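You operate a simulated robot arm through the tools that you are given. There is no shell and no other tool.

You run a simulated robot arm. Do the job below in one go: nothing can be reset, and whatever is moved stays where it is left.

Task
Plug in the grey and green connectors and press their red tabs down.
Fine: each goes on the port of its colour; leave the third connector where it is.

The check looks at the end state, three seconds after you hand in, the way a careful person would. Anything else that was tipped, shoved, dropped, spilled or broken makes it a failure.

Robot
A 7-joint arm with a fingered hand, fixed in place. Base frame: the origin is at the foot of the arm, x ahead of it, y to its left, z up; the work surface is at about z = 0.9. Readings come in m, degrees, newtons and seconds.
Its first joint turns from -115.0 to 115.0 degrees. Payload 5 kg.
Tool frame: the origin (TCP) lies between the finger pads and is the grasp point; the fingertips stand 0.032 m ahead of it; z points along the fingers, y is the line along which they close. The gripper opens to 0.16 m. The gripper's body begins 0.089 m behind the TCP. The gripper is a hand of 4 fingers: y runs from the thumb to the fingers, the wrist lies at [0, 0, -0.267] in the tool frame.
Orientation is that of the tool frame in the base frame, as a unit quaternion [w, x, y, z]. With the fingers straight down and closing along the base's y, the tool's x points along the base's -x, its y along +y and its z along -z.

Tools
- The arm moves only by the tool apply_moves. Its argument "targets" is a list of rows, each a list of 2 entries, a list of its own where there are three numbers: the shift along the tool's x, y, z in m, then the turn, a rotation vector about the tool's x, y, z in degrees. In form: [[[dx, dy, dz], [wx, wy, wz]], ...]. A call has 1 to 20 rows; each row is the pose to reach, as a shift and turn from the pose commanded when the call began, along the tool's axes at that moment. A row lasts 0.2 s, in which the tool goes at most 0.05 m and 8.6 degrees; a call with a longer step from one row to the next is refused whole. A pose out of reach is approached as far as the arm can. The call stops where the force on the tool passes 40 N (or 10 N more than at its start, if that is more) or the arm is blocked; 0.2 s more then pass. In this call time passes only in rows, and 0.2 s behind the last. It gives the time, the measured TCP pose, the force on the tool (base axes), the opening and the grip force at its end, in the units of the frame above (readings bear some noise), with the torque about the TCP (base axes, N m) and any sound that the robot's microphone picked up.
- Cameras (640 x 400 px; columns grow to the right, rows downward): "scene" is fixed at [0.2222, -0.4975, 1.6436]; the picture's right is [0.36, -0.93, 0.00], its down [-0.74, -0.28, -0.61] and it looks along [0.57, 0.22, -0.79] (base axes); focal length 308 px, centre (320, 200). "wrist" rides on the gripper at [0.08, -0.004, -0.114] in the tool frame; the picture's right is [0.05, 1.00, 0.00], its down [-0.82, 0.04, -0.58] and it looks along [-0.58, 0.03, 0.82] (tool axes); focal length 265 px, centre (320, 200). There is no depth. A picture from a camera that has moved, and an enlarged one, comes with that camera's place and axes in the base frame and with its lens.
- snapshot(camera): a new picture of that camera. It takes no simulated time.
- move_column(by): slides the trunk up (or, below 0, down) by that many m; the arm rides with it, the base frame stays. It gives what a move gives, with no picture.
- finger_targets(finger1, finger2, finger3, thumb_bend): sets how far each is bent, from 0 (flat) to 1 (curled in); at 0.3 the hand is open as for a grip, at 0.7 the pads meet at the TCP. One left out holds its place. A second passes; each finger stops where it meets its share of the squeeze, and holds until it gets a number again. It is the only way to open and close the hand. It gives what a move gives, with no picture; readings hold the bend of each and the force on the fingers (four entries, about 0 where the hand has none), thumb and palm.
- zoom(camera, box): a new picture of the part [left, top, right, bottom] of that camera's present view, enlarged. It takes no simulated time.
- job_done(): hands the job in; it is judged then, once.

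Nothing tells you positions but the pictures and the camera data. Unless the task says otherwise, let go and move clear before handing in.

The tools are called after "Request:" as name(argument=value, ...) on one line, values as JSON. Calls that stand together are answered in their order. apply_moves: Moves the arm, as the interface text tells. Its arguments: {"type":"object","properties":{"targets":{"type":"array","items":{"type":"array"}}},"required":["targets"]} The other tools are called the same way: move_column (by) slides the trunk up or down; finger_targets (finger1, finger2, finger3, thumb_bend) moves the fingers one by one; snapshot (camera) takes a picture; zoom (camera, box) takes an enlarged picture of a part of a camera's view; job_done () hands the job in.

At the start:

```text
time_s: 0.0
position: [0.5754, -0.3985, 1.2064]
orientation: [0.0, 0.0, 1.0, 0.0]
force: [0.6, 0.5, 0.5]
wrist_torque: [0.0, 0.01, 0.03]
finger_gap: 0.1598
grip_force: 0.2
shape: jaw
bend: [0.3, 0.3, 0.3, 0.3]
finger forces: [0.0, 0.0, 0.1, 0.0, 0.0, 0.0]
trunk travel left (down, up): [-0.575, 0.415]
```

scene: 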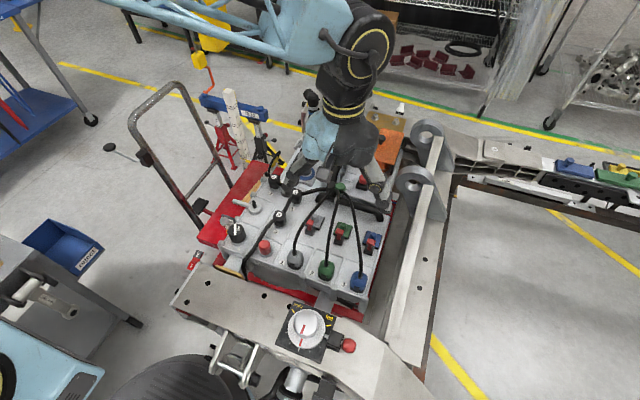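
wrist: 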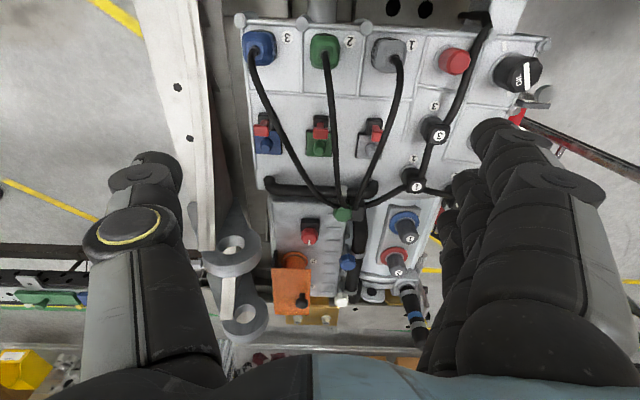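

I see a grey panel with three cabled connectors (blue 3, green 2, grey 1) and, in a second row, three ports with red tabs. I'll look closer before moving.

Request:
zoom(camera="scene", box=[220, 160, 420, 310])

Request:
zoom(camera="wrist", box=[230, 10, 430, 135])

Request:
zoom(camera="wrist", box=[230, 100, 430, 225])

Request:
zoom(camera="scene", box=[280, 205, 400, 295])

```text
2.67 times, centred on (320, 235) of scene
camera zoom: at [0.2222, -0.4975, 1.6436], right [0.36, -0.93, 0.0], down [-0.74, -0.28, -0.61], along [0.57, 0.22, -0.79], focal length 822 px, centre (320, 107)
```

zoom: 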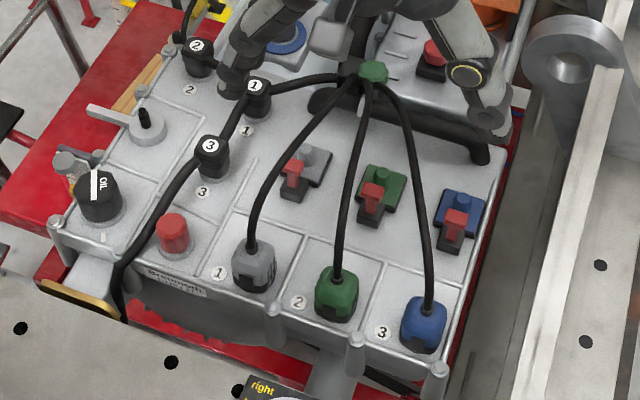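

```text
3.20 times, centred on (330, 72) of wrist
camera zoom: at [0.495, -0.4024, 1.3204], right [-0.05, 1.0, 0.0], down [0.82, 0.04, 0.58], along [0.58, 0.03, -0.82], focal length 849 px, centre (288, 608)
```

zoom: 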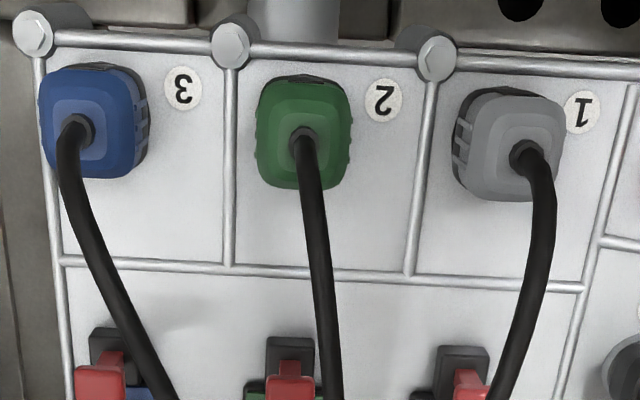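

```text
3.20 times, centred on (330, 162) of wrist
camera zoom: at [0.495, -0.4024, 1.3204], right [-0.05, 1.0, 0.0], down [0.82, 0.04, 0.58], along [0.58, 0.03, -0.82], focal length 849 px, centre (288, 320)
```

zoom: 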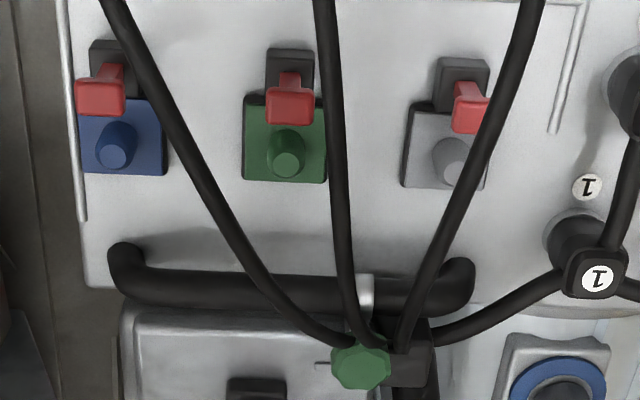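

```text
4.44 times, centred on (340, 250) of scene
camera zoom: at [0.2222, -0.4975, 1.6436], right [0.36, -0.93, 0.0], down [-0.74, -0.28, -0.61], along [0.57, 0.22, -0.79], focal length 1370 px, centre (231, -22)
```

zoom: 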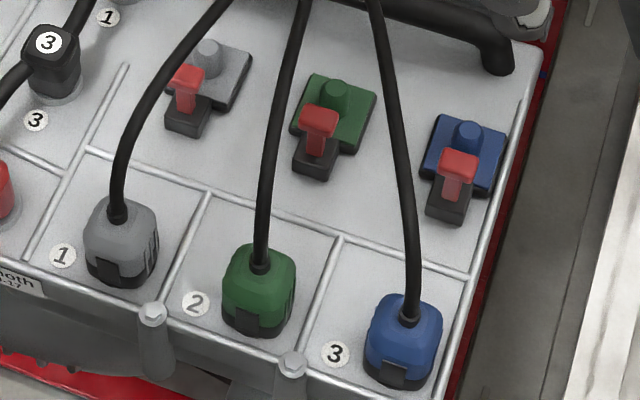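

The panel surface looks to be at z≈0.94, with the green connector near (0.54, -0.39) and the green port near (0.66, -0.395). I'll tilt the hand so that the wrist camera looks straight down, to measure these properly.

Request:
apply_moves(targets=[[[-0.005, 0, 0], [0, 7, 0]], [[-0.01, 0, 0], [0, 14, 0]], [[-0.015, 0, 0], [0, 21, 0]], [[-0.02, 0, 0], [0, 28, 0]], [[-0.025, 0, 0], [0, 35, 0]], [[-0.025, 0, 0], [0, 35, 0]]])

Request:
snapshot(camera="wrist")

Request:
snapshot(camera="scene")

```text
time_s: 1.4
position: [0.6008, -0.3983, 1.2061]
orientation: [-0.301, -0.001, 0.953, 0.0]
force: [-0.1, -0.7, -0.1]
wrist_torque: [-0.01, -0.03, 0.02]
finger_gap: 0.1599
grip_force: 0.1
shape: jaw
bend: [0.3, 0.3, 0.3, 0.3]
finger forces: [0.1, 0.0, 0.1, 0.0, 0.0, 0.0]
trunk travel left (down, up): [-0.575, 0.415]
```

```text
taken
camera wrist: at [0.5992, -0.4024, 1.3467], right [-0.04, 1.0, 0.03], down [1.0, 0.04, 0.0], along [0.0, 0.03, -1.0], focal length 265 px, centre (320, 200)
```

wrist: 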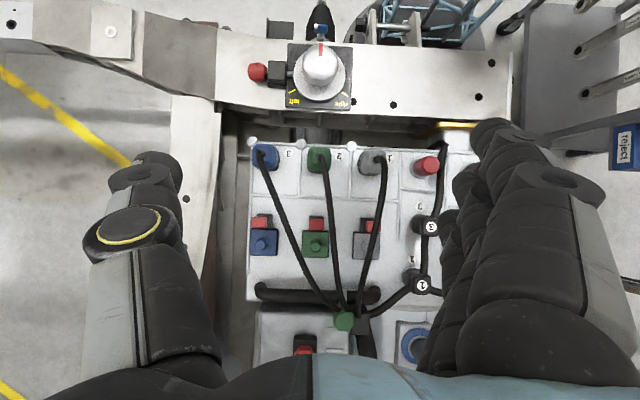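

```text
taken
```

scene: 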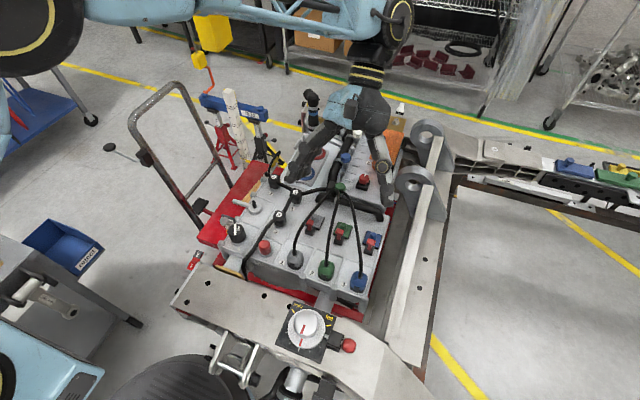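

Request:
zoom(camera="wrist", box=[240, 130, 400, 230])

Request:
zoom(camera="wrist", box=[240, 200, 400, 300])

Request:
zoom(camera="scene", box=[270, 200, 390, 300])

```text
4.00 times, centred on (320, 180) of wrist
camera zoom: at [0.5992, -0.4024, 1.3467], right [-0.04, 1.0, 0.03], down [1.0, 0.04, 0.0], along [0.0, 0.03, -1.0], focal length 1062 px, centre (320, 280)
```

zoom: 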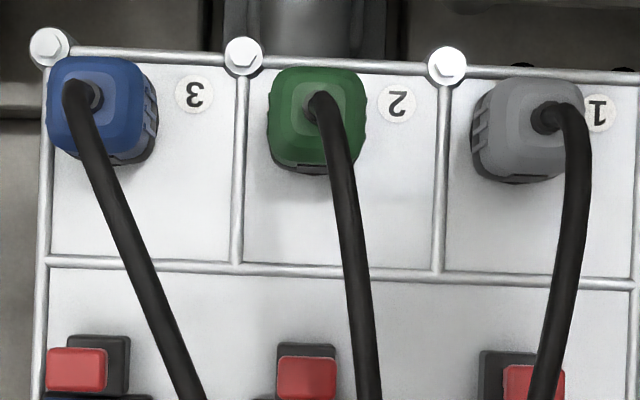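

```text
4.00 times, centred on (320, 250) of wrist
camera zoom: at [0.5992, -0.4024, 1.3467], right [-0.04, 1.0, 0.03], down [1.0, 0.04, 0.0], along [0.0, 0.03, -1.0], focal length 1062 px, centre (320, 0)
```

zoom: 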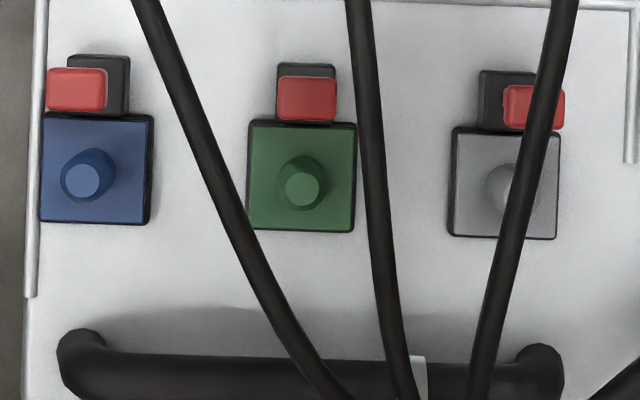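

```text
4.00 times, centred on (330, 250) of scene
camera zoom: at [0.2222, -0.4975, 1.6436], right [0.36, -0.93, 0.0], down [-0.74, -0.28, -0.61], along [0.57, 0.22, -0.79], focal length 1233 px, centre (280, 0)
```

zoom: 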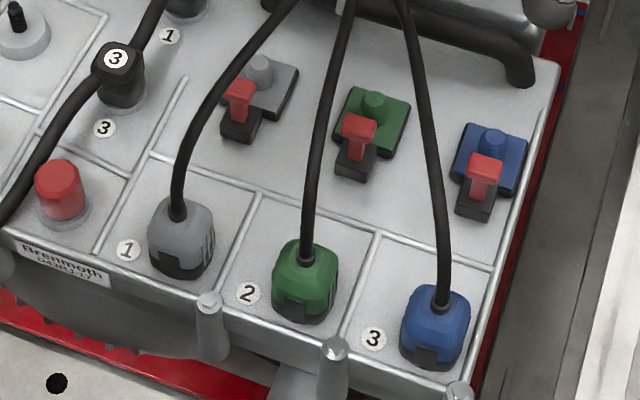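

Pin tip of the green port comes out at about (0.670, -0.394, 0.946), and the top of the green connector at about (0.536, -0.393, 0.962). Next I'll partly close the hand in the air to see how the fingers behave.

Request:
finger_targets(finger1=0.52, finger2=0.52, finger3=0.52, thumb_bend=0.52)

Request:
snapshot(camera="wrist")

Request:
zoom(camera="scene", box=[250, 60, 430, 220])

```text
time_s: 2.4
position: [0.6002, -0.3992, 1.2061]
orientation: [-0.3, 0.001, 0.954, 0.0]
force: [-0.5, 0.4, 0.9]
wrist_torque: [-0.04, 0.03, -0.03]
finger_gap: 0.0842
grip_force: 0.1
shape: fingers
bend: [0.52, 0.52, 0.52, 0.52]
finger forces: [0.0, 0.1, 0.1, 0.1, 0.0, 0.0]
trunk travel left (down, up): [-0.575, 0.415]
```

```text
taken
camera wrist: at [0.5992, -0.4025, 1.3463], right [-0.04, 1.0, 0.03], down [1.0, 0.04, 0.01], along [0.0, 0.03, -1.0], focal length 265 px, centre (320, 200)
```

wrist: 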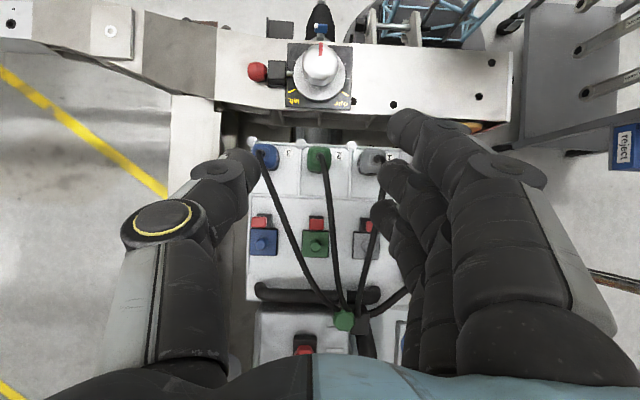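

```text
2.50 times, centred on (340, 140) of scene
camera zoom: at [0.2222, -0.4975, 1.6436], right [0.36, -0.93, 0.0], down [-0.74, -0.28, -0.61], along [0.57, 0.22, -0.79], focal length 771 px, centre (270, 350)
```

zoom: 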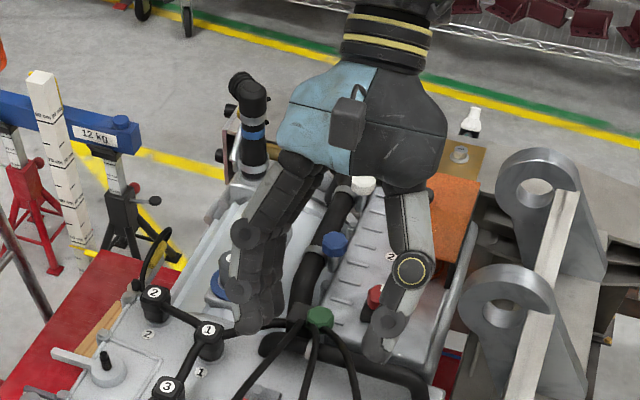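

The connectors' tops sit near z≈0.96, the panel at about 0.905, and the connectors and ports line up in y at about 0.08 m spacing. I'll now put the camera straight above the connector row for a precise reading, then do the same above the port row.

Request:
apply_moves(targets=[[[0.002, 0.016, 0.034], [0, 0, 0]], [[0.004, 0.032, 0.068], [0, 0, 0]], [[0.0057, 0.048, 0.1017], [0, 0, 0]], [[0.0057, 0.048, 0.1017], [0, 0, 0]]])

Request:
zoom(camera="wrist", box=[220, 140, 420, 265])

Request:
snapshot(camera="wrist")

```text
time_s: 3.4
position: [0.5384, -0.3507, 1.1261]
orientation: [-0.3, 0.0, 0.954, -0.001]
force: [0.8, 0.2, 0.1]
wrist_torque: [0.0, -0.03, 0.02]
finger_gap: 0.0838
grip_force: 0.1
shape: fingers
bend: [0.52, 0.52, 0.52, 0.52]
finger forces: [0.0, 0.1, 0.0, 0.1, 0.0, 0.1]
trunk travel left (down, up): [-0.575, 0.415]
```

```text
3.20 times, centred on (320, 202) of wrist
camera zoom: at [0.5373, -0.3537, 1.2664], right [-0.04, 1.0, 0.03], down [1.0, 0.04, 0.01], along [0.0, 0.03, -1.0], focal length 849 px, centre (320, 192)
```

zoom: 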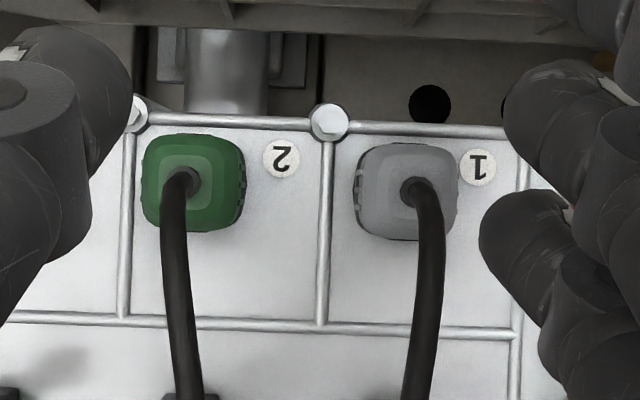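

```text
taken
camera wrist: at [0.5373, -0.3537, 1.2664], right [-0.04, 1.0, 0.03], down [1.0, 0.04, 0.01], along [0.0, 0.03, -1.0], focal length 265 px, centre (320, 200)
```

wrist: 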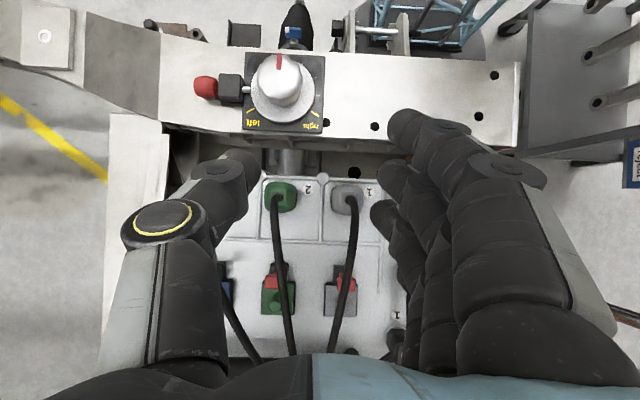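

Connector tops read at about grey (0.5346, -0.3122) and green (0.535, -0.3924), both square to the base axes. Now I'll take the same view above the ports.

Request:
apply_moves(targets=[[[-0.0366, 0, -0.0256], [0, 0, 0]], [[-0.0732, 0, -0.0512], [0, 0, 0]], [[-0.1097, 0, -0.0769], [0, 0, 0]], [[-0.1097, 0, -0.0769], [0, 0, 0]]])

Request:
zoom(camera="wrist", box=[220, 140, 420, 265])

Request:
snapshot(camera="wrist")

Request:
zoom(camera="scene", box=[260, 120, 420, 220])

```text
time_s: 4.4
position: [0.671, -0.3497, 1.1287]
orientation: [-0.3, 0.0, 0.954, 0.0]
force: [0.2, 0.4, 0.2]
wrist_torque: [-0.03, 0.01, -0.01]
finger_gap: 0.0841
grip_force: 0.0
shape: fingers
bend: [0.52, 0.52, 0.52, 0.52]
finger forces: [0.1, 0.0, 0.0, 0.0, 0.1, 0.1]
trunk travel left (down, up): [-0.575, 0.415]
```

```text
3.20 times, centred on (320, 202) of wrist
camera zoom: at [0.6697, -0.3528, 1.2676], right [-0.04, 1.0, 0.03], down [1.0, 0.04, 0.01], along [0.0, 0.03, -1.0], focal length 849 px, centre (320, 192)
```

zoom: 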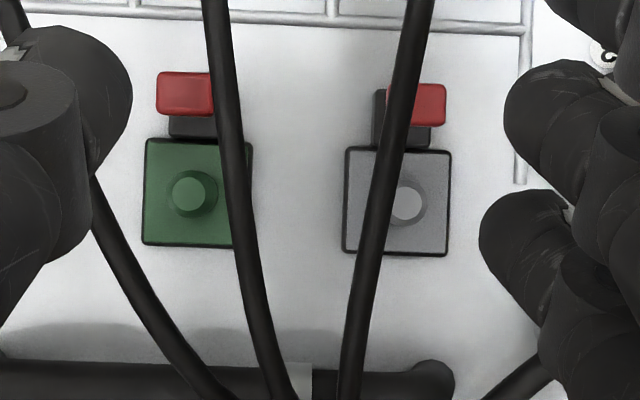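

```text
taken
camera wrist: at [0.6697, -0.3528, 1.2676], right [-0.04, 1.0, 0.03], down [1.0, 0.04, 0.01], along [0.0, 0.03, -1.0], focal length 265 px, centre (320, 200)
```

wrist: 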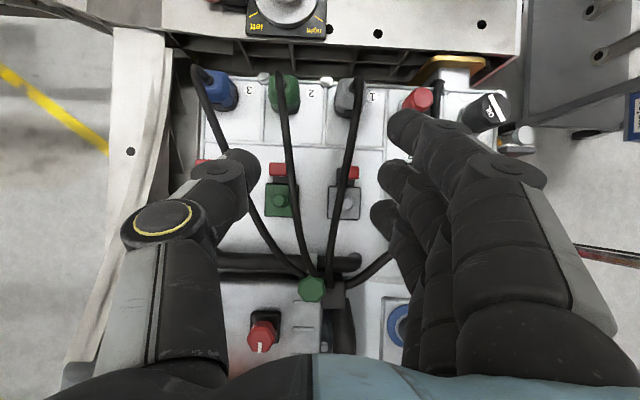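

```text
4.00 times, centred on (340, 170) of scene
camera zoom: at [0.2222, -0.4975, 1.6436], right [0.36, -0.93, 0.0], down [-0.74, -0.28, -0.61], along [0.57, 0.22, -0.79], focal length 1233 px, centre (240, 320)
```

zoom: 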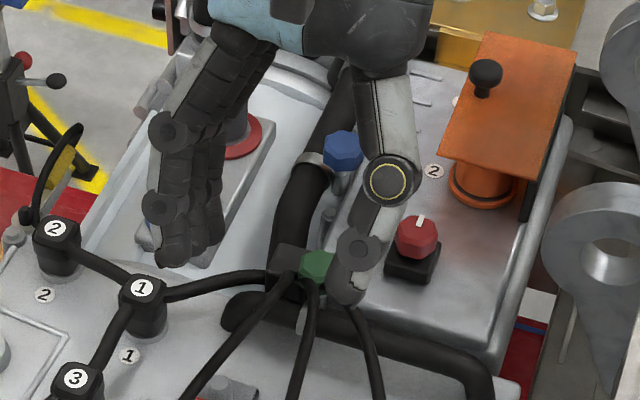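

Ports read at about grey (0.6726, -0.3107) and green (0.6722, -0.3935), so each connector needs roughly +0.137 m in x. I'll bring the hand upright above the grey connector, narrow the opening, and check before going down.

Request:
apply_moves(targets=[[[0.012, 0.006, 0.022], [0, -6, 0]], [[0.024, 0.013, 0.045], [0, -12, 0]], [[0.036, 0.019, 0.067], [0, -18, 0]], [[0.048, 0.025, 0.09], [0, -24, 0]], [[0.06, 0.032, 0.112], [0, -30, 0]], [[0.0718, 0.038, 0.1346], [0, -35, 0]], [[0.0718, 0.038, 0.1346], [0, -35, 0]]])

Request:
finger_targets(finger1=0.58, finger2=0.58, finger3=0.58, thumb_bend=0.58)

Request:
snapshot(camera="wrist")

Request:
zoom(camera="scene", box=[220, 120, 420, 300])

```text
time_s: 6.0
position: [0.5379, -0.3117, 1.058]
orientation: [0.0, 0.0, 1.0, 0.0]
force: [-0.2, -0.1, 0.1]
wrist_torque: [0.04, -0.02, -0.02]
finger_gap: 0.0843
grip_force: 0.0
shape: fingers
bend: [0.52, 0.52, 0.52, 0.52]
finger forces: [0.0, 0.1, 0.1, 0.0, 0.1, 0.0]
trunk travel left (down, up): [-0.575, 0.415]
```

```text
time_s: 7.0
position: [0.5391, -0.3108, 1.0588]
orientation: [0.0, 0.0, 1.0, -0.001]
force: [0.7, -0.4, 0.4]
wrist_torque: [-0.02, 0.01, -0.01]
finger_gap: 0.0655
grip_force: 0.1
shape: fingers
bend: [0.57, 0.57, 0.57, 0.57]
finger forces: [0.0, 0.0, 0.0, 0.1, 0.0, 0.1]
trunk travel left (down, up): [-0.575, 0.415]
```

```text
taken
camera wrist: at [0.4567, -0.3152, 1.1733], right [-0.05, 1.0, 0.0], down [0.82, 0.04, 0.58], along [0.58, 0.03, -0.82], focal length 265 px, centre (320, 200)
```

wrist: 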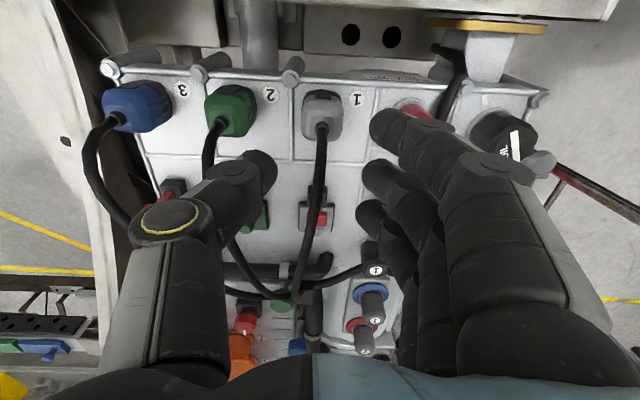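

```text
2.22 times, centred on (320, 210) of scene
camera zoom: at [0.2222, -0.4975, 1.6436], right [0.36, -0.93, 0.0], down [-0.74, -0.28, -0.61], along [0.57, 0.22, -0.79], focal length 685 px, centre (320, 178)
```

zoom: 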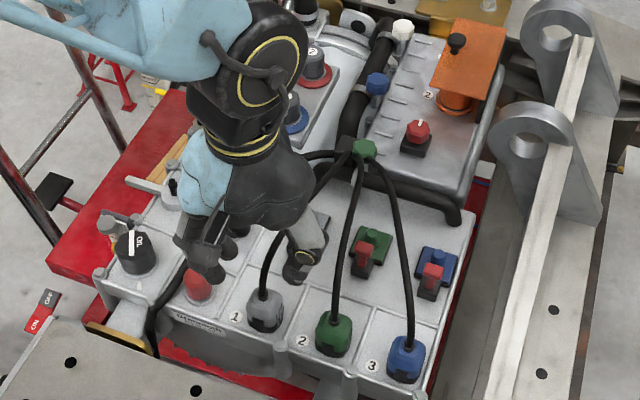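

The hand is upright above the grey connector with a 65 mm opening, and its neighbours look clear. I'll go down to just above the connector top and look again.

Request:
apply_moves(targets=[[[0.001, 0, 0.02], [0, 0, 0]], [[0.001, 0, 0.04], [0, 0, 0]], [[0.001, 0, 0.055], [0, 0, 0]], [[0.001, 0, 0.055], [0, 0, 0]]])

Request:
snapshot(camera="wrist")

Request:
zoom(camera="scene", box=[240, 180, 380, 290])

```text
time_s: 8.0
position: [0.5371, -0.3146, 1.0021]
orientation: [0.0, -0.001, 1.0, 0.0]
force: [-0.1, -0.1, 1.1]
wrist_torque: [-0.01, 0.03, -0.01]
finger_gap: 0.065
grip_force: 0.2
shape: fingers
bend: [0.57, 0.57, 0.57, 0.57]
finger forces: [0.0, 0.0, 0.1, 0.0, 0.0, 0.1]
trunk travel left (down, up): [-0.575, 0.415]
```

```text
taken
camera wrist: at [0.4547, -0.3169, 1.116], right [-0.05, 1.0, 0.0], down [0.82, 0.04, 0.58], along [0.58, 0.03, -0.82], focal length 265 px, centre (320, 200)
```

wrist: 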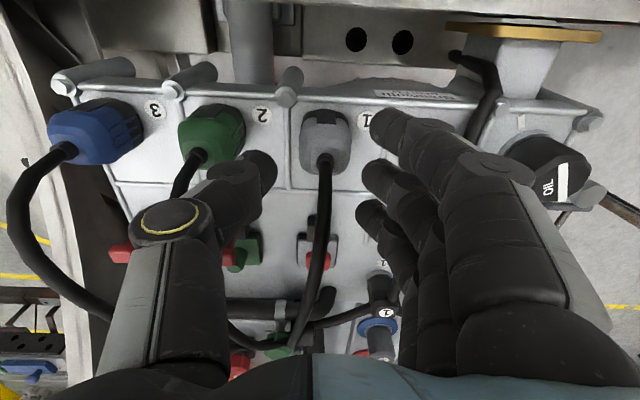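

```text
3.64 times, centred on (310, 235) of scene
camera zoom: at [0.2222, -0.4975, 1.6436], right [0.36, -0.93, 0.0], down [-0.74, -0.28, -0.61], along [0.57, 0.22, -0.79], focal length 1121 px, centre (356, 73)
```

zoom: 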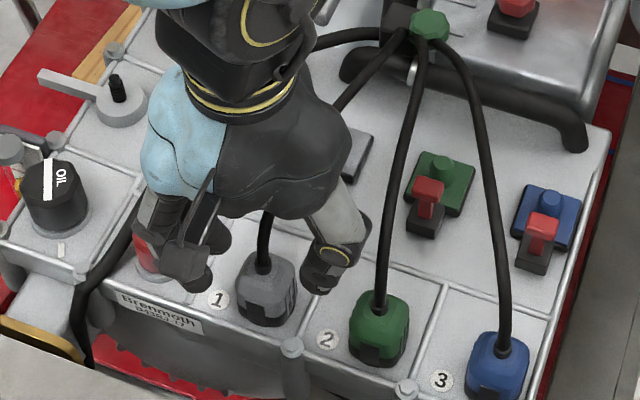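

The connector sits between the thumb and the fingers, with about 15 mm clear on each side. I'll lower to TCP z≈0.965 and close gently.

Request:
apply_moves(targets=[[[0, 0.0015, 0.01], [0, 0, 0]], [[0, 0.0015, 0.02], [0, 0, 0]], [[0, 0.0015, 0.03], [0, 0, 0]], [[0, 0.0015, 0.037], [0, 0, 0]], [[0, 0.0015, 0.037], [0, 0, 0]]])

Request:
snapshot(camera="wrist")

Request:
zoom(camera="scene", box=[240, 180, 380, 290])

```text
time_s: 9.2
position: [0.5322, -0.3109, 0.9647]
orientation: [0.0, 0.0, 1.0, 0.001]
force: [0.0, -0.7, 0.8]
wrist_torque: [0.0, -0.01, 0.0]
finger_gap: 0.0648
grip_force: 0.1
shape: fingers
bend: [0.57, 0.57, 0.57, 0.57]
finger forces: [0.0, 0.1, 0.0, 0.0, 0.0, 0.1]
trunk travel left (down, up): [-0.575, 0.415]
```

```text
taken
camera wrist: at [0.452, -0.315, 1.0796], right [-0.05, 1.0, 0.0], down [0.82, 0.04, 0.58], along [0.58, 0.03, -0.82], focal length 265 px, centre (320, 200)
```

wrist: 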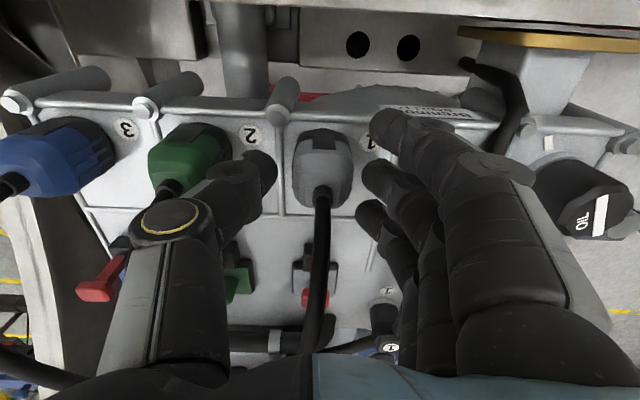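

```text
3.64 times, centred on (310, 235) of scene
camera zoom: at [0.2222, -0.4975, 1.6436], right [0.36, -0.93, 0.0], down [-0.74, -0.28, -0.61], along [0.57, 0.22, -0.79], focal length 1121 px, centre (356, 73)
```

zoom: 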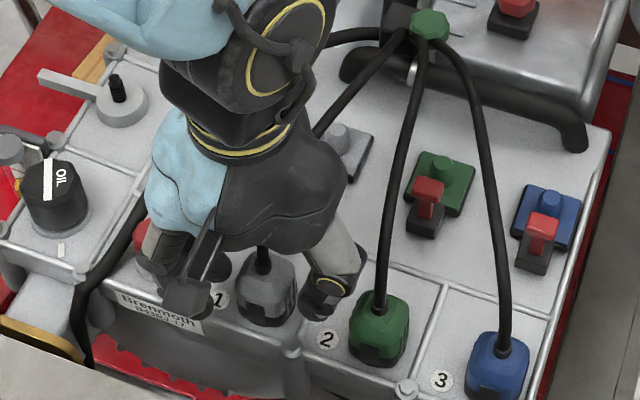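

The hand surrounds the grey connector without contact; a 3 mm shift in +x centres it. Then I close.

Request:
apply_moves(targets=[[[-0.003, 0, 0], [0, 0, 0]], [[-0.003, 0, 0], [0, 0, 0]]])

Request:
finger_targets(finger1=0.72, finger2=0.72, finger3=0.72, thumb_bend=0.72)

Request:
snapshot(camera="wrist")

Request:
zoom(camera="scene", box=[240, 180, 380, 290])

```text
time_s: 9.8
position: [0.5358, -0.3113, 0.9637]
orientation: [0.0, 0.0, 1.0, 0.0]
force: [-0.8, -0.8, -0.6]
wrist_torque: [0.01, 0.01, 0.01]
finger_gap: 0.0651
grip_force: 0.1
shape: fingers
bend: [0.57, 0.57, 0.57, 0.57]
finger forces: [0.0, 0.0, 0.0, 0.1, 0.0, 0.1]
trunk travel left (down, up): [-0.575, 0.415]
```

```text
time_s: 10.8
position: [0.5374, -0.3122, 0.9638]
orientation: [-0.001, 0.001, 1.0, 0.0]
force: [0.2, -0.4, 0.2]
wrist_torque: [-0.01, 0.01, 0.0]
finger_gap: 0.0262
grip_force: 10.1
shape: fingers
bend: [0.72, 0.62, 0.72, 0.68]
finger forces: [0.0, 10.0, 0.0, 0.1, 10.0, 0.1]
trunk travel left (down, up): [-0.575, 0.415]
```

```text
taken
camera wrist: at [0.4552, -0.3144, 1.0786], right [-0.05, 1.0, 0.0], down [0.82, 0.04, 0.58], along [0.58, 0.03, -0.82], focal length 265 px, centre (320, 200)
```

wrist: 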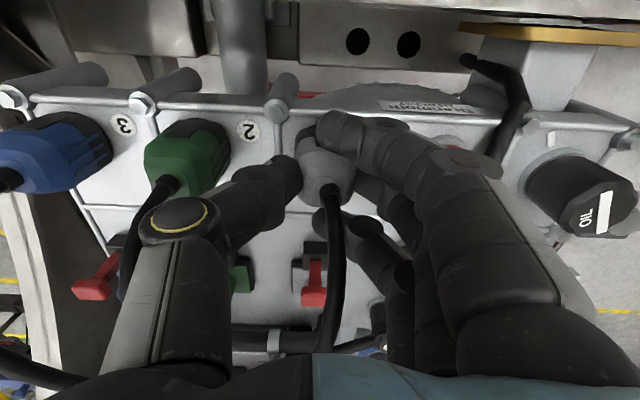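

```text
3.64 times, centred on (310, 235) of scene
camera zoom: at [0.2222, -0.4975, 1.6436], right [0.36, -0.93, 0.0], down [-0.74, -0.28, -0.61], along [0.57, 0.22, -0.79], focal length 1121 px, centre (356, 73)
```

zoom: 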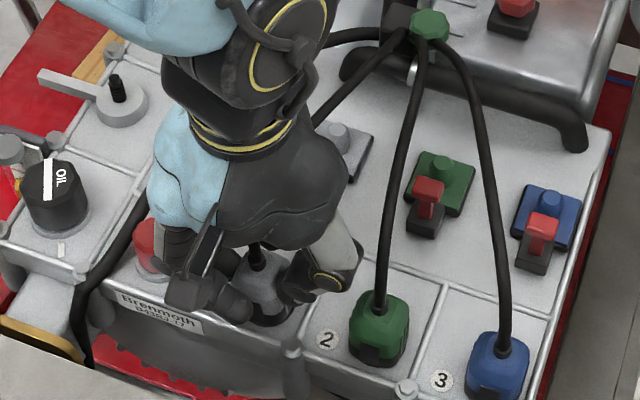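

Only the middle finger and the thumb (10 N) hold the connector; fingers 1 and 3 went past it on either side. They would hit the red tab at the port, so I'll open those two again and then lift a little.

Request:
finger_targets(finger1=0.54, finger3=0.54)

Request:
zoom(camera="wrist", box=[220, 80, 420, 280])

Request:
zoom(camera="scene", box=[260, 210, 340, 290])

```text
time_s: 11.8
position: [0.5358, -0.3114, 0.9642]
orientation: [-0.001, 0.0, 1.0, 0.0]
force: [0.1, 1.0, -0.1]
wrist_torque: [-0.01, 0.0, 0.0]
finger_gap: 0.0545
grip_force: 9.5
shape: fingers
bend: [0.54, 0.62, 0.54, 0.68]
finger forces: [0.1, 9.9, 0.1, 0.0, 10.0, 0.0]
trunk travel left (down, up): [-0.575, 0.415]
```

```text
2.00 times, centred on (320, 180) of wrist
camera zoom: at [0.4552, -0.3144, 1.0786], right [-0.05, 1.0, 0.0], down [0.82, 0.04, 0.58], along [0.58, 0.03, -0.82], focal length 531 px, centre (320, 240)
```

zoom: 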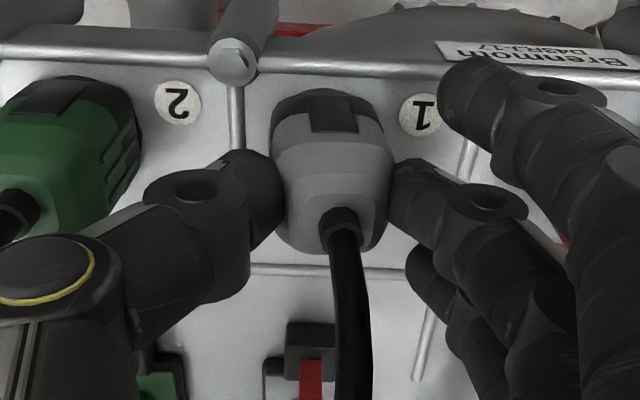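

```text
5.00 times, centred on (300, 250) of scene
camera zoom: at [0.2222, -0.4975, 1.6436], right [0.36, -0.93, 0.0], down [-0.74, -0.28, -0.61], along [0.57, 0.22, -0.79], focal length 1542 px, centre (420, -50)
```

zoom: 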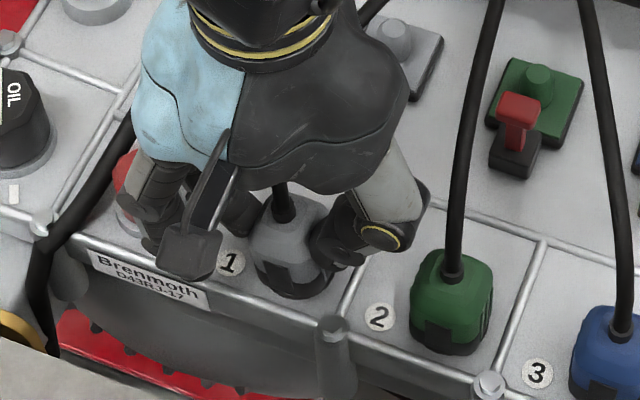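

The middle finger and thumb oppose each other well on the connector body. I'll lift by 75 mm and check that it hangs straight.

Request:
apply_moves(targets=[[[0, 0, -0.005], [0, 0, 0]], [[0, 0, -0.02], [0, 0, 0]], [[0, 0, -0.04], [0, 0, 0]], [[0, 0, -0.06], [0, 0, 0]], [[0, 0, -0.075], [0, 0, 0]], [[0, 0, -0.075], [0, 0, 0]]])

Request:
snapshot(camera="wrist")

Request:
zoom(camera="wrist", box=[220, 80, 420, 280])

Request:
zoom(camera="scene", box=[250, 170, 370, 290])

```text
time_s: 13.2
position: [0.5383, -0.3123, 1.0403]
orientation: [0.0, -0.001, 1.0, 0.0]
force: [-1.0, 0.7, -1.1]
wrist_torque: [0.0, -0.01, -0.02]
finger_gap: 0.0547
grip_force: 10.2
shape: fingers
bend: [0.54, 0.62, 0.54, 0.68]
finger forces: [0.0, 10.0, 0.0, 0.0, 10.0, 0.1]
trunk travel left (down, up): [-0.575, 0.415]
```

```text
taken
camera wrist: at [0.4573, -0.3144, 1.1539], right [-0.05, 1.0, 0.0], down [0.82, 0.04, 0.58], along [0.58, 0.03, -0.82], focal length 265 px, centre (320, 200)
```

wrist: 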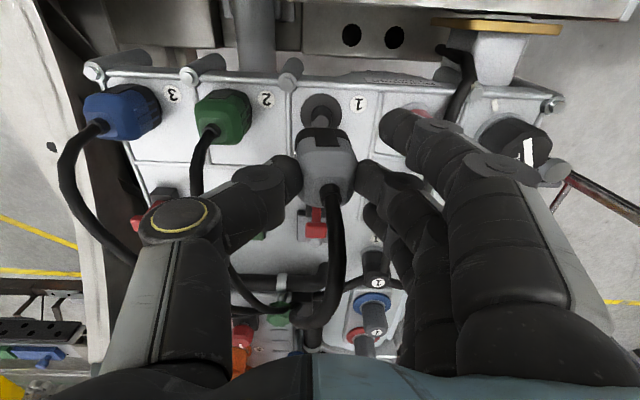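

```text
2.00 times, centred on (320, 180) of wrist
camera zoom: at [0.4573, -0.3144, 1.1539], right [-0.05, 1.0, 0.0], down [0.82, 0.04, 0.58], along [0.58, 0.03, -0.82], focal length 531 px, centre (320, 240)
```

zoom: 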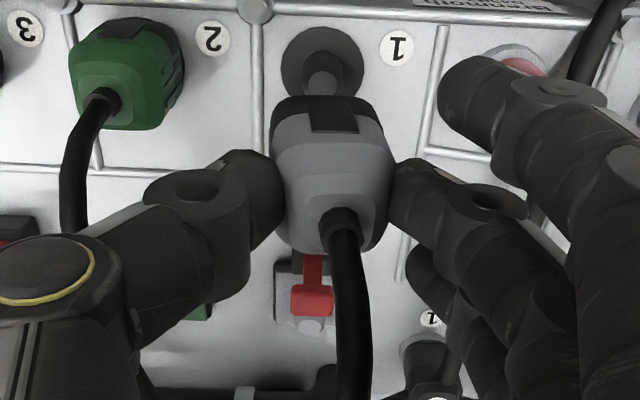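

```text
3.33 times, centred on (310, 230) of scene
camera zoom: at [0.2222, -0.4975, 1.6436], right [0.36, -0.93, 0.0], down [-0.74, -0.28, -0.61], along [0.57, 0.22, -0.79], focal length 1028 px, centre (353, 100)
```

zoom: 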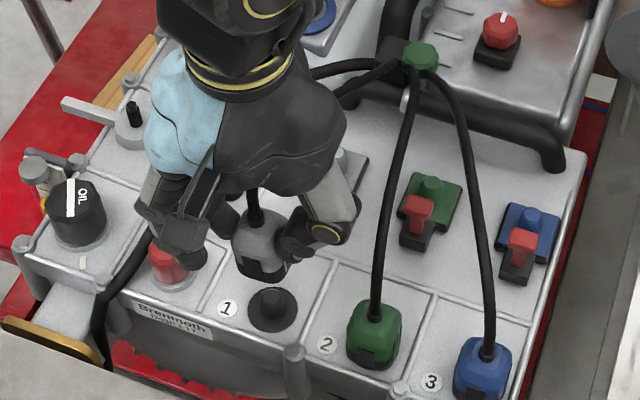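

The connector came off a parking post, hanging upright in the hand. I'll carry it +0.135 m in x to above the grey port and check alignment there.

Request:
apply_moves(targets=[[[-0.015, 0, 0], [0, 0, 0]], [[-0.04, 0, 0], [0, 0, 0]], [[-0.065, 0, 0], [0, 0, 0]], [[-0.09, 0, 0], [0, 0, 0]], [[-0.115, 0, 0], [0, 0, 0]], [[-0.135, 0, 0], [0, 0, 0]], [[-0.135, 0, 0], [0, 0, 0]]])

Request:
snapshot(camera="wrist")

Request:
zoom(camera="wrist", box=[220, 80, 420, 280])

Request:
zoom(camera="scene", box=[270, 160, 370, 240])

```text
time_s: 14.8
position: [0.6727, -0.3114, 1.0405]
orientation: [0.0, 0.0, 1.0, 0.0]
force: [0.0, -0.6, -0.4]
wrist_torque: [-0.02, -0.02, 0.01]
finger_gap: 0.0544
grip_force: 10.1
shape: fingers
bend: [0.54, 0.62, 0.54, 0.68]
finger forces: [0.0, 10.0, 0.0, 0.0, 10.0, 0.1]
trunk travel left (down, up): [-0.575, 0.415]
```

```text
taken
camera wrist: at [0.5914, -0.3145, 1.1552], right [-0.05, 1.0, 0.0], down [0.82, 0.04, 0.58], along [0.58, 0.03, -0.82], focal length 265 px, centre (320, 200)
```

wrist: 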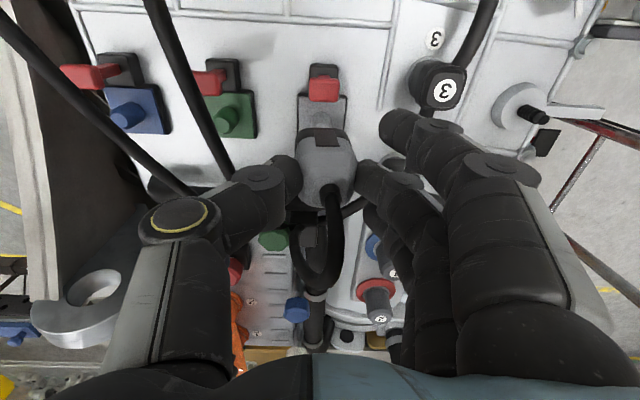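

```text
2.00 times, centred on (320, 180) of wrist
camera zoom: at [0.5914, -0.3145, 1.1552], right [-0.05, 1.0, 0.0], down [0.82, 0.04, 0.58], along [0.58, 0.03, -0.82], focal length 531 px, centre (320, 240)
```

zoom: 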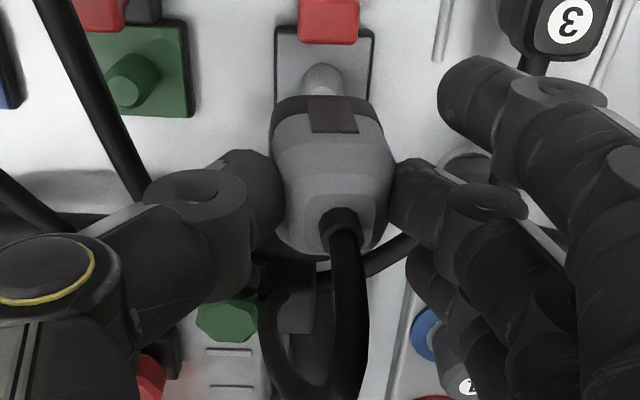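

```text
5.00 times, centred on (320, 200) of scene
camera zoom: at [0.2222, -0.4975, 1.6436], right [0.36, -0.93, 0.0], down [-0.74, -0.28, -0.61], along [0.57, 0.22, -0.79], focal length 1542 px, centre (320, 200)
```

zoom: 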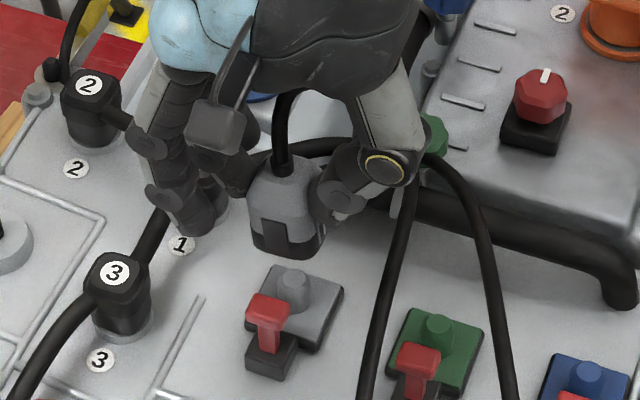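

Comparing the pin's position with where the parking post stood under the hand, y is already aligned and x needs about +1.5 mm. I'll correct and lower until the connector is just above the pin.

Request:
apply_moves(targets=[[[-0.0015, 0, 0.005], [0, 0, 0]], [[-0.0015, 0, 0.012], [0, 0, 0]], [[-0.0015, 0, 0.02], [0, 0, 0]], [[-0.0015, 0, 0.028], [0, 0, 0]], [[-0.0015, 0, 0.028], [0, 0, 0]]])

Request:
zoom(camera="wrist", box=[220, 80, 420, 280])

Request:
zoom(camera="scene", box=[270, 160, 370, 240])

```text
time_s: 16.0
position: [0.6761, -0.3108, 1.0116]
orientation: [0.0, -0.001, 1.0, 0.0]
force: [0.3, 0.0, 0.1]
wrist_torque: [-0.01, 0.02, 0.01]
finger_gap: 0.0546
grip_force: 10.1
shape: fingers
bend: [0.54, 0.62, 0.54, 0.68]
finger forces: [0.0, 10.0, 0.0, 0.1, 10.0, 0.0]
trunk travel left (down, up): [-0.575, 0.415]
```

```text
2.00 times, centred on (320, 180) of wrist
camera zoom: at [0.5947, -0.3142, 1.1262], right [-0.05, 1.0, 0.0], down [0.82, 0.04, 0.58], along [0.58, 0.03, -0.82], focal length 531 px, centre (320, 240)
```

zoom: 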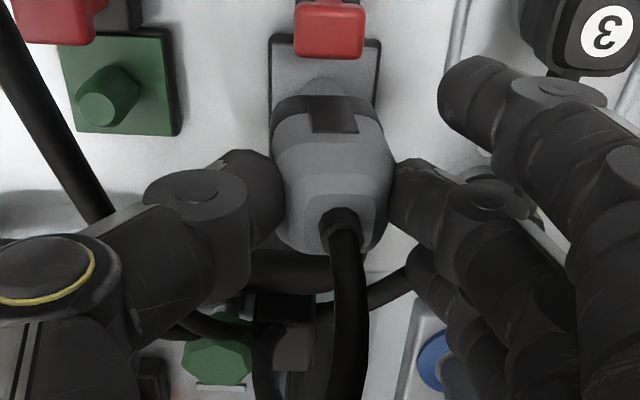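

```text
5.00 times, centred on (320, 200) of scene
camera zoom: at [0.2222, -0.4975, 1.6436], right [0.36, -0.93, 0.0], down [-0.74, -0.28, -0.61], along [0.57, 0.22, -0.79], focal length 1542 px, centre (320, 200)
```

zoom: 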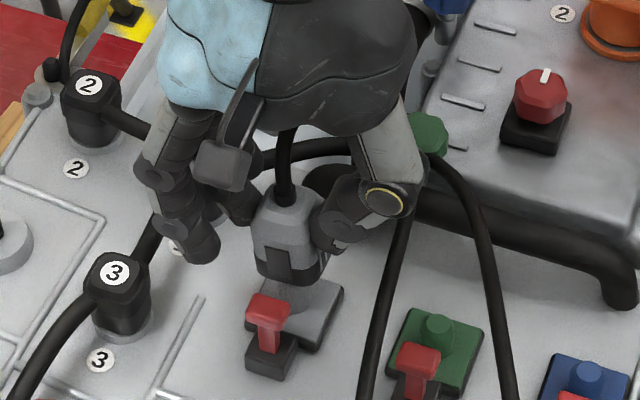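

Camera x is now 1.7 mm past the target, so I'll take that back and lower slowly over the pin, watching the force.

Request:
apply_moves(targets=[[[0.0015, 0, 0], [0, 0, 0]], [[0.0015, 0, 0.004], [0, 0, 0]], [[0.0015, 0, 0.008], [0, 0, 0]], [[0.0015, 0, 0.012], [0, 0, 0]], [[0.0015, 0, 0.016], [0, 0, 0]], [[0.0015, 0, 0.016], [0, 0, 0]]])

Request:
zoom(camera="wrist", box=[220, 80, 420, 280])

Request:
zoom(camera="scene", box=[270, 160, 370, 240])

```text
time_s: 17.4
position: [0.6722, -0.3128, 0.9954]
orientation: [0.0, 0.001, 1.0, -0.001]
force: [0.8, -0.3, -0.2]
wrist_torque: [0.02, -0.03, 0.0]
finger_gap: 0.0546
grip_force: 10.2
shape: fingers
bend: [0.54, 0.62, 0.54, 0.68]
finger forces: [0.0, 10.0, 0.1, 0.0, 10.0, 0.1]
trunk travel left (down, up): [-0.575, 0.415]
```

```text
2.00 times, centred on (320, 180) of wrist
camera zoom: at [0.5917, -0.3151, 1.1105], right [-0.05, 1.0, 0.0], down [0.82, 0.04, 0.58], along [0.58, 0.03, -0.82], focal length 531 px, centre (320, 240)
```

zoom: 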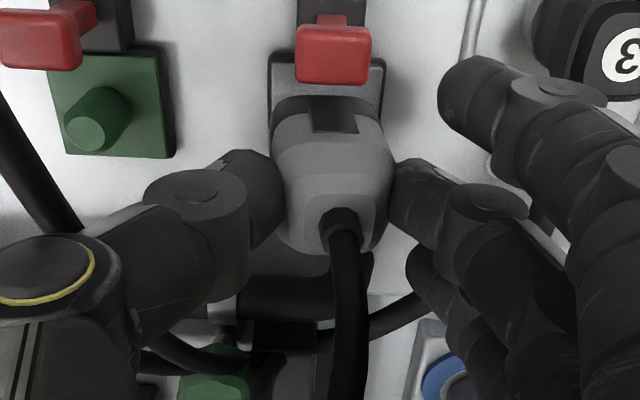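

```text
5.00 times, centred on (320, 200) of scene
camera zoom: at [0.2222, -0.4975, 1.6436], right [0.36, -0.93, 0.0], down [-0.74, -0.28, -0.61], along [0.57, 0.22, -0.79], focal length 1542 px, centre (320, 200)
```

zoom: 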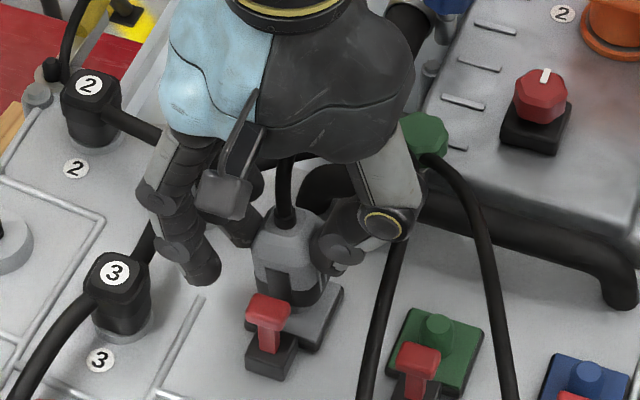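

No force yet although the connector bottom should be below the pin tip, so it appears to be going on. I'll continue down to seating.

Request:
apply_moves(targets=[[[0, 0, 0.004], [0, 0, 0]], [[0, 0, 0.008], [0, 0, 0]], [[0, 0, 0.012], [0, 0, 0]], [[0, 0, 0.015], [0, 0, 0]], [[0, 0, 0.018], [0, 0, 0]], [[0, 0, 0.018], [0, 0, 0]]])

Request:
zoom(camera="wrist", box=[220, 80, 420, 280])

Request:
zoom(camera="scene", box=[270, 160, 370, 240])

```text
time_s: 18.8
position: [0.6741, -0.3116, 0.978]
orientation: [0.0, 0.0, 1.0, 0.0]
force: [0.8, 0.0, 2.9]
wrist_torque: [0.02, 0.01, -0.01]
finger_gap: 0.0541
grip_force: 11.1
shape: fingers
bend: [0.54, 0.62, 0.54, 0.69]
finger forces: [0.0, 10.6, 0.1, 0.1, 11.0, 0.1]
trunk travel left (down, up): [-0.575, 0.415]
```

```text
2.00 times, centred on (320, 180) of wrist
camera zoom: at [0.5924, -0.3149, 1.0929], right [-0.05, 1.0, 0.0], down [0.82, 0.04, 0.58], along [0.58, 0.03, -0.82], focal length 531 px, centre (320, 240)
```

zoom: 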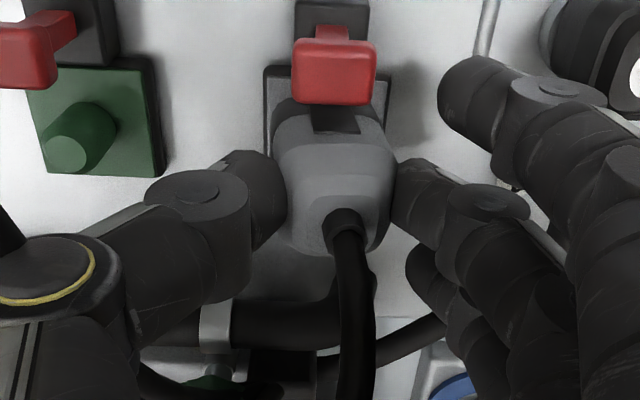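

```text
5.00 times, centred on (320, 200) of scene
camera zoom: at [0.2222, -0.4975, 1.6436], right [0.36, -0.93, 0.0], down [-0.74, -0.28, -0.61], along [0.57, 0.22, -0.79], focal length 1542 px, centre (320, 200)
```

zoom: 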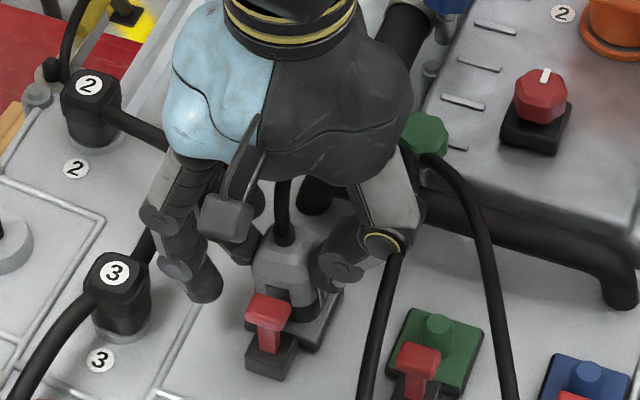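

Contact began (about 3 N) near the expected seating height. I'll press further in small steps to seat it fully.

Request:
apply_moves(targets=[[[0, 0, 0.002], [0, 0, 0]], [[0, 0, 0.004], [0, 0, 0]], [[0, 0, 0.006], [0, 0, 0]], [[0, 0, 0.006], [0, 0, 0]]])

Request:
zoom(camera="wrist", box=[220, 80, 420, 280])

Request:
zoom(camera="scene", box=[290, 180, 350, 230])

```text
time_s: 19.8
position: [0.6732, -0.311, 0.9735]
orientation: [0.002, -0.001, 1.0, -0.001]
force: [1.2, -3.9, 22.6]
wrist_torque: [0.01, -0.06, -0.04]
finger_gap: 0.0539
grip_force: 15.8
shape: fingers
bend: [0.54, 0.63, 0.54, 0.69]
finger forces: [0.0, 12.8, 0.1, 0.0, 19.3, 0.0]
trunk travel left (down, up): [-0.575, 0.415]
```

```text
2.00 times, centred on (320, 180) of wrist
camera zoom: at [0.5915, -0.3147, 1.0872], right [-0.05, 1.0, 0.0], down [0.81, 0.04, 0.58], along [0.58, 0.03, -0.81], focal length 531 px, centre (320, 240)
```

zoom: 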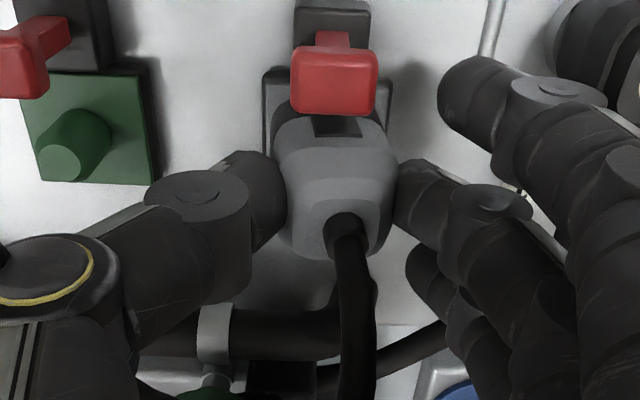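

```text
8.00 times, centred on (320, 205) of scene
camera zoom: at [0.2222, -0.4975, 1.6436], right [0.36, -0.93, 0.0], down [-0.74, -0.28, -0.61], along [0.57, 0.22, -0.79], focal length 2467 px, centre (320, 160)
```

zoom: 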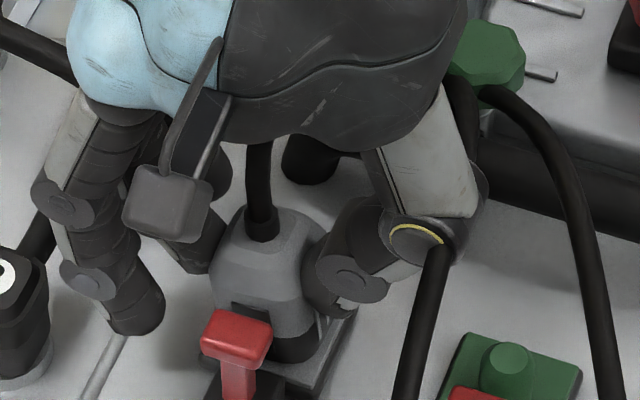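

Force is 22 N with the connector near the plate. I'll press a touch more to see whether it travels any further.

Request:
apply_moves(targets=[[[0, 0, 0.0015], [0, 0, 0]], [[0, 0, 0.003], [0, 0, 0]], [[0, 0, 0.003], [0, 0, 0]]])

Request:
zoom(camera="wrist", box=[220, 80, 420, 280])

```text
time_s: 20.6
position: [0.6717, -0.3132, 0.9698]
orientation: [0.0, 0.0, 1.0, 0.0]
force: [1.9, -7.3, 31.3]
wrist_torque: [-0.12, -0.13, 0.02]
finger_gap: 0.0537
grip_force: 19.2
shape: fingers
bend: [0.54, 0.64, 0.54, 0.7]
finger forces: [0.0, 13.6, 0.1, 0.0, 23.7, 0.0]
trunk travel left (down, up): [-0.575, 0.415]
```

```text
2.00 times, centred on (320, 180) of wrist
camera zoom: at [0.5906, -0.3156, 1.0842], right [-0.05, 1.0, 0.0], down [0.81, 0.04, 0.58], along [0.58, 0.03, -0.82], focal length 531 px, centre (320, 240)
```

zoom: 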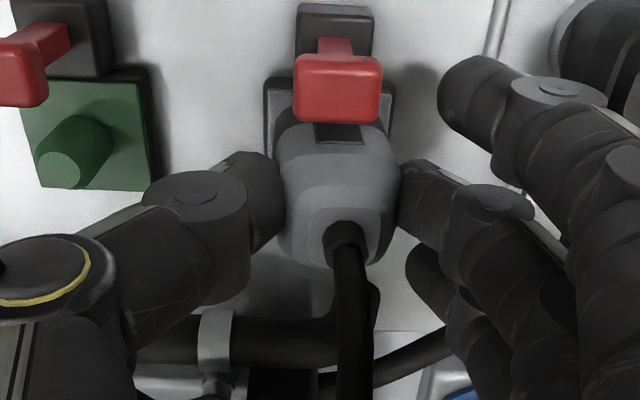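

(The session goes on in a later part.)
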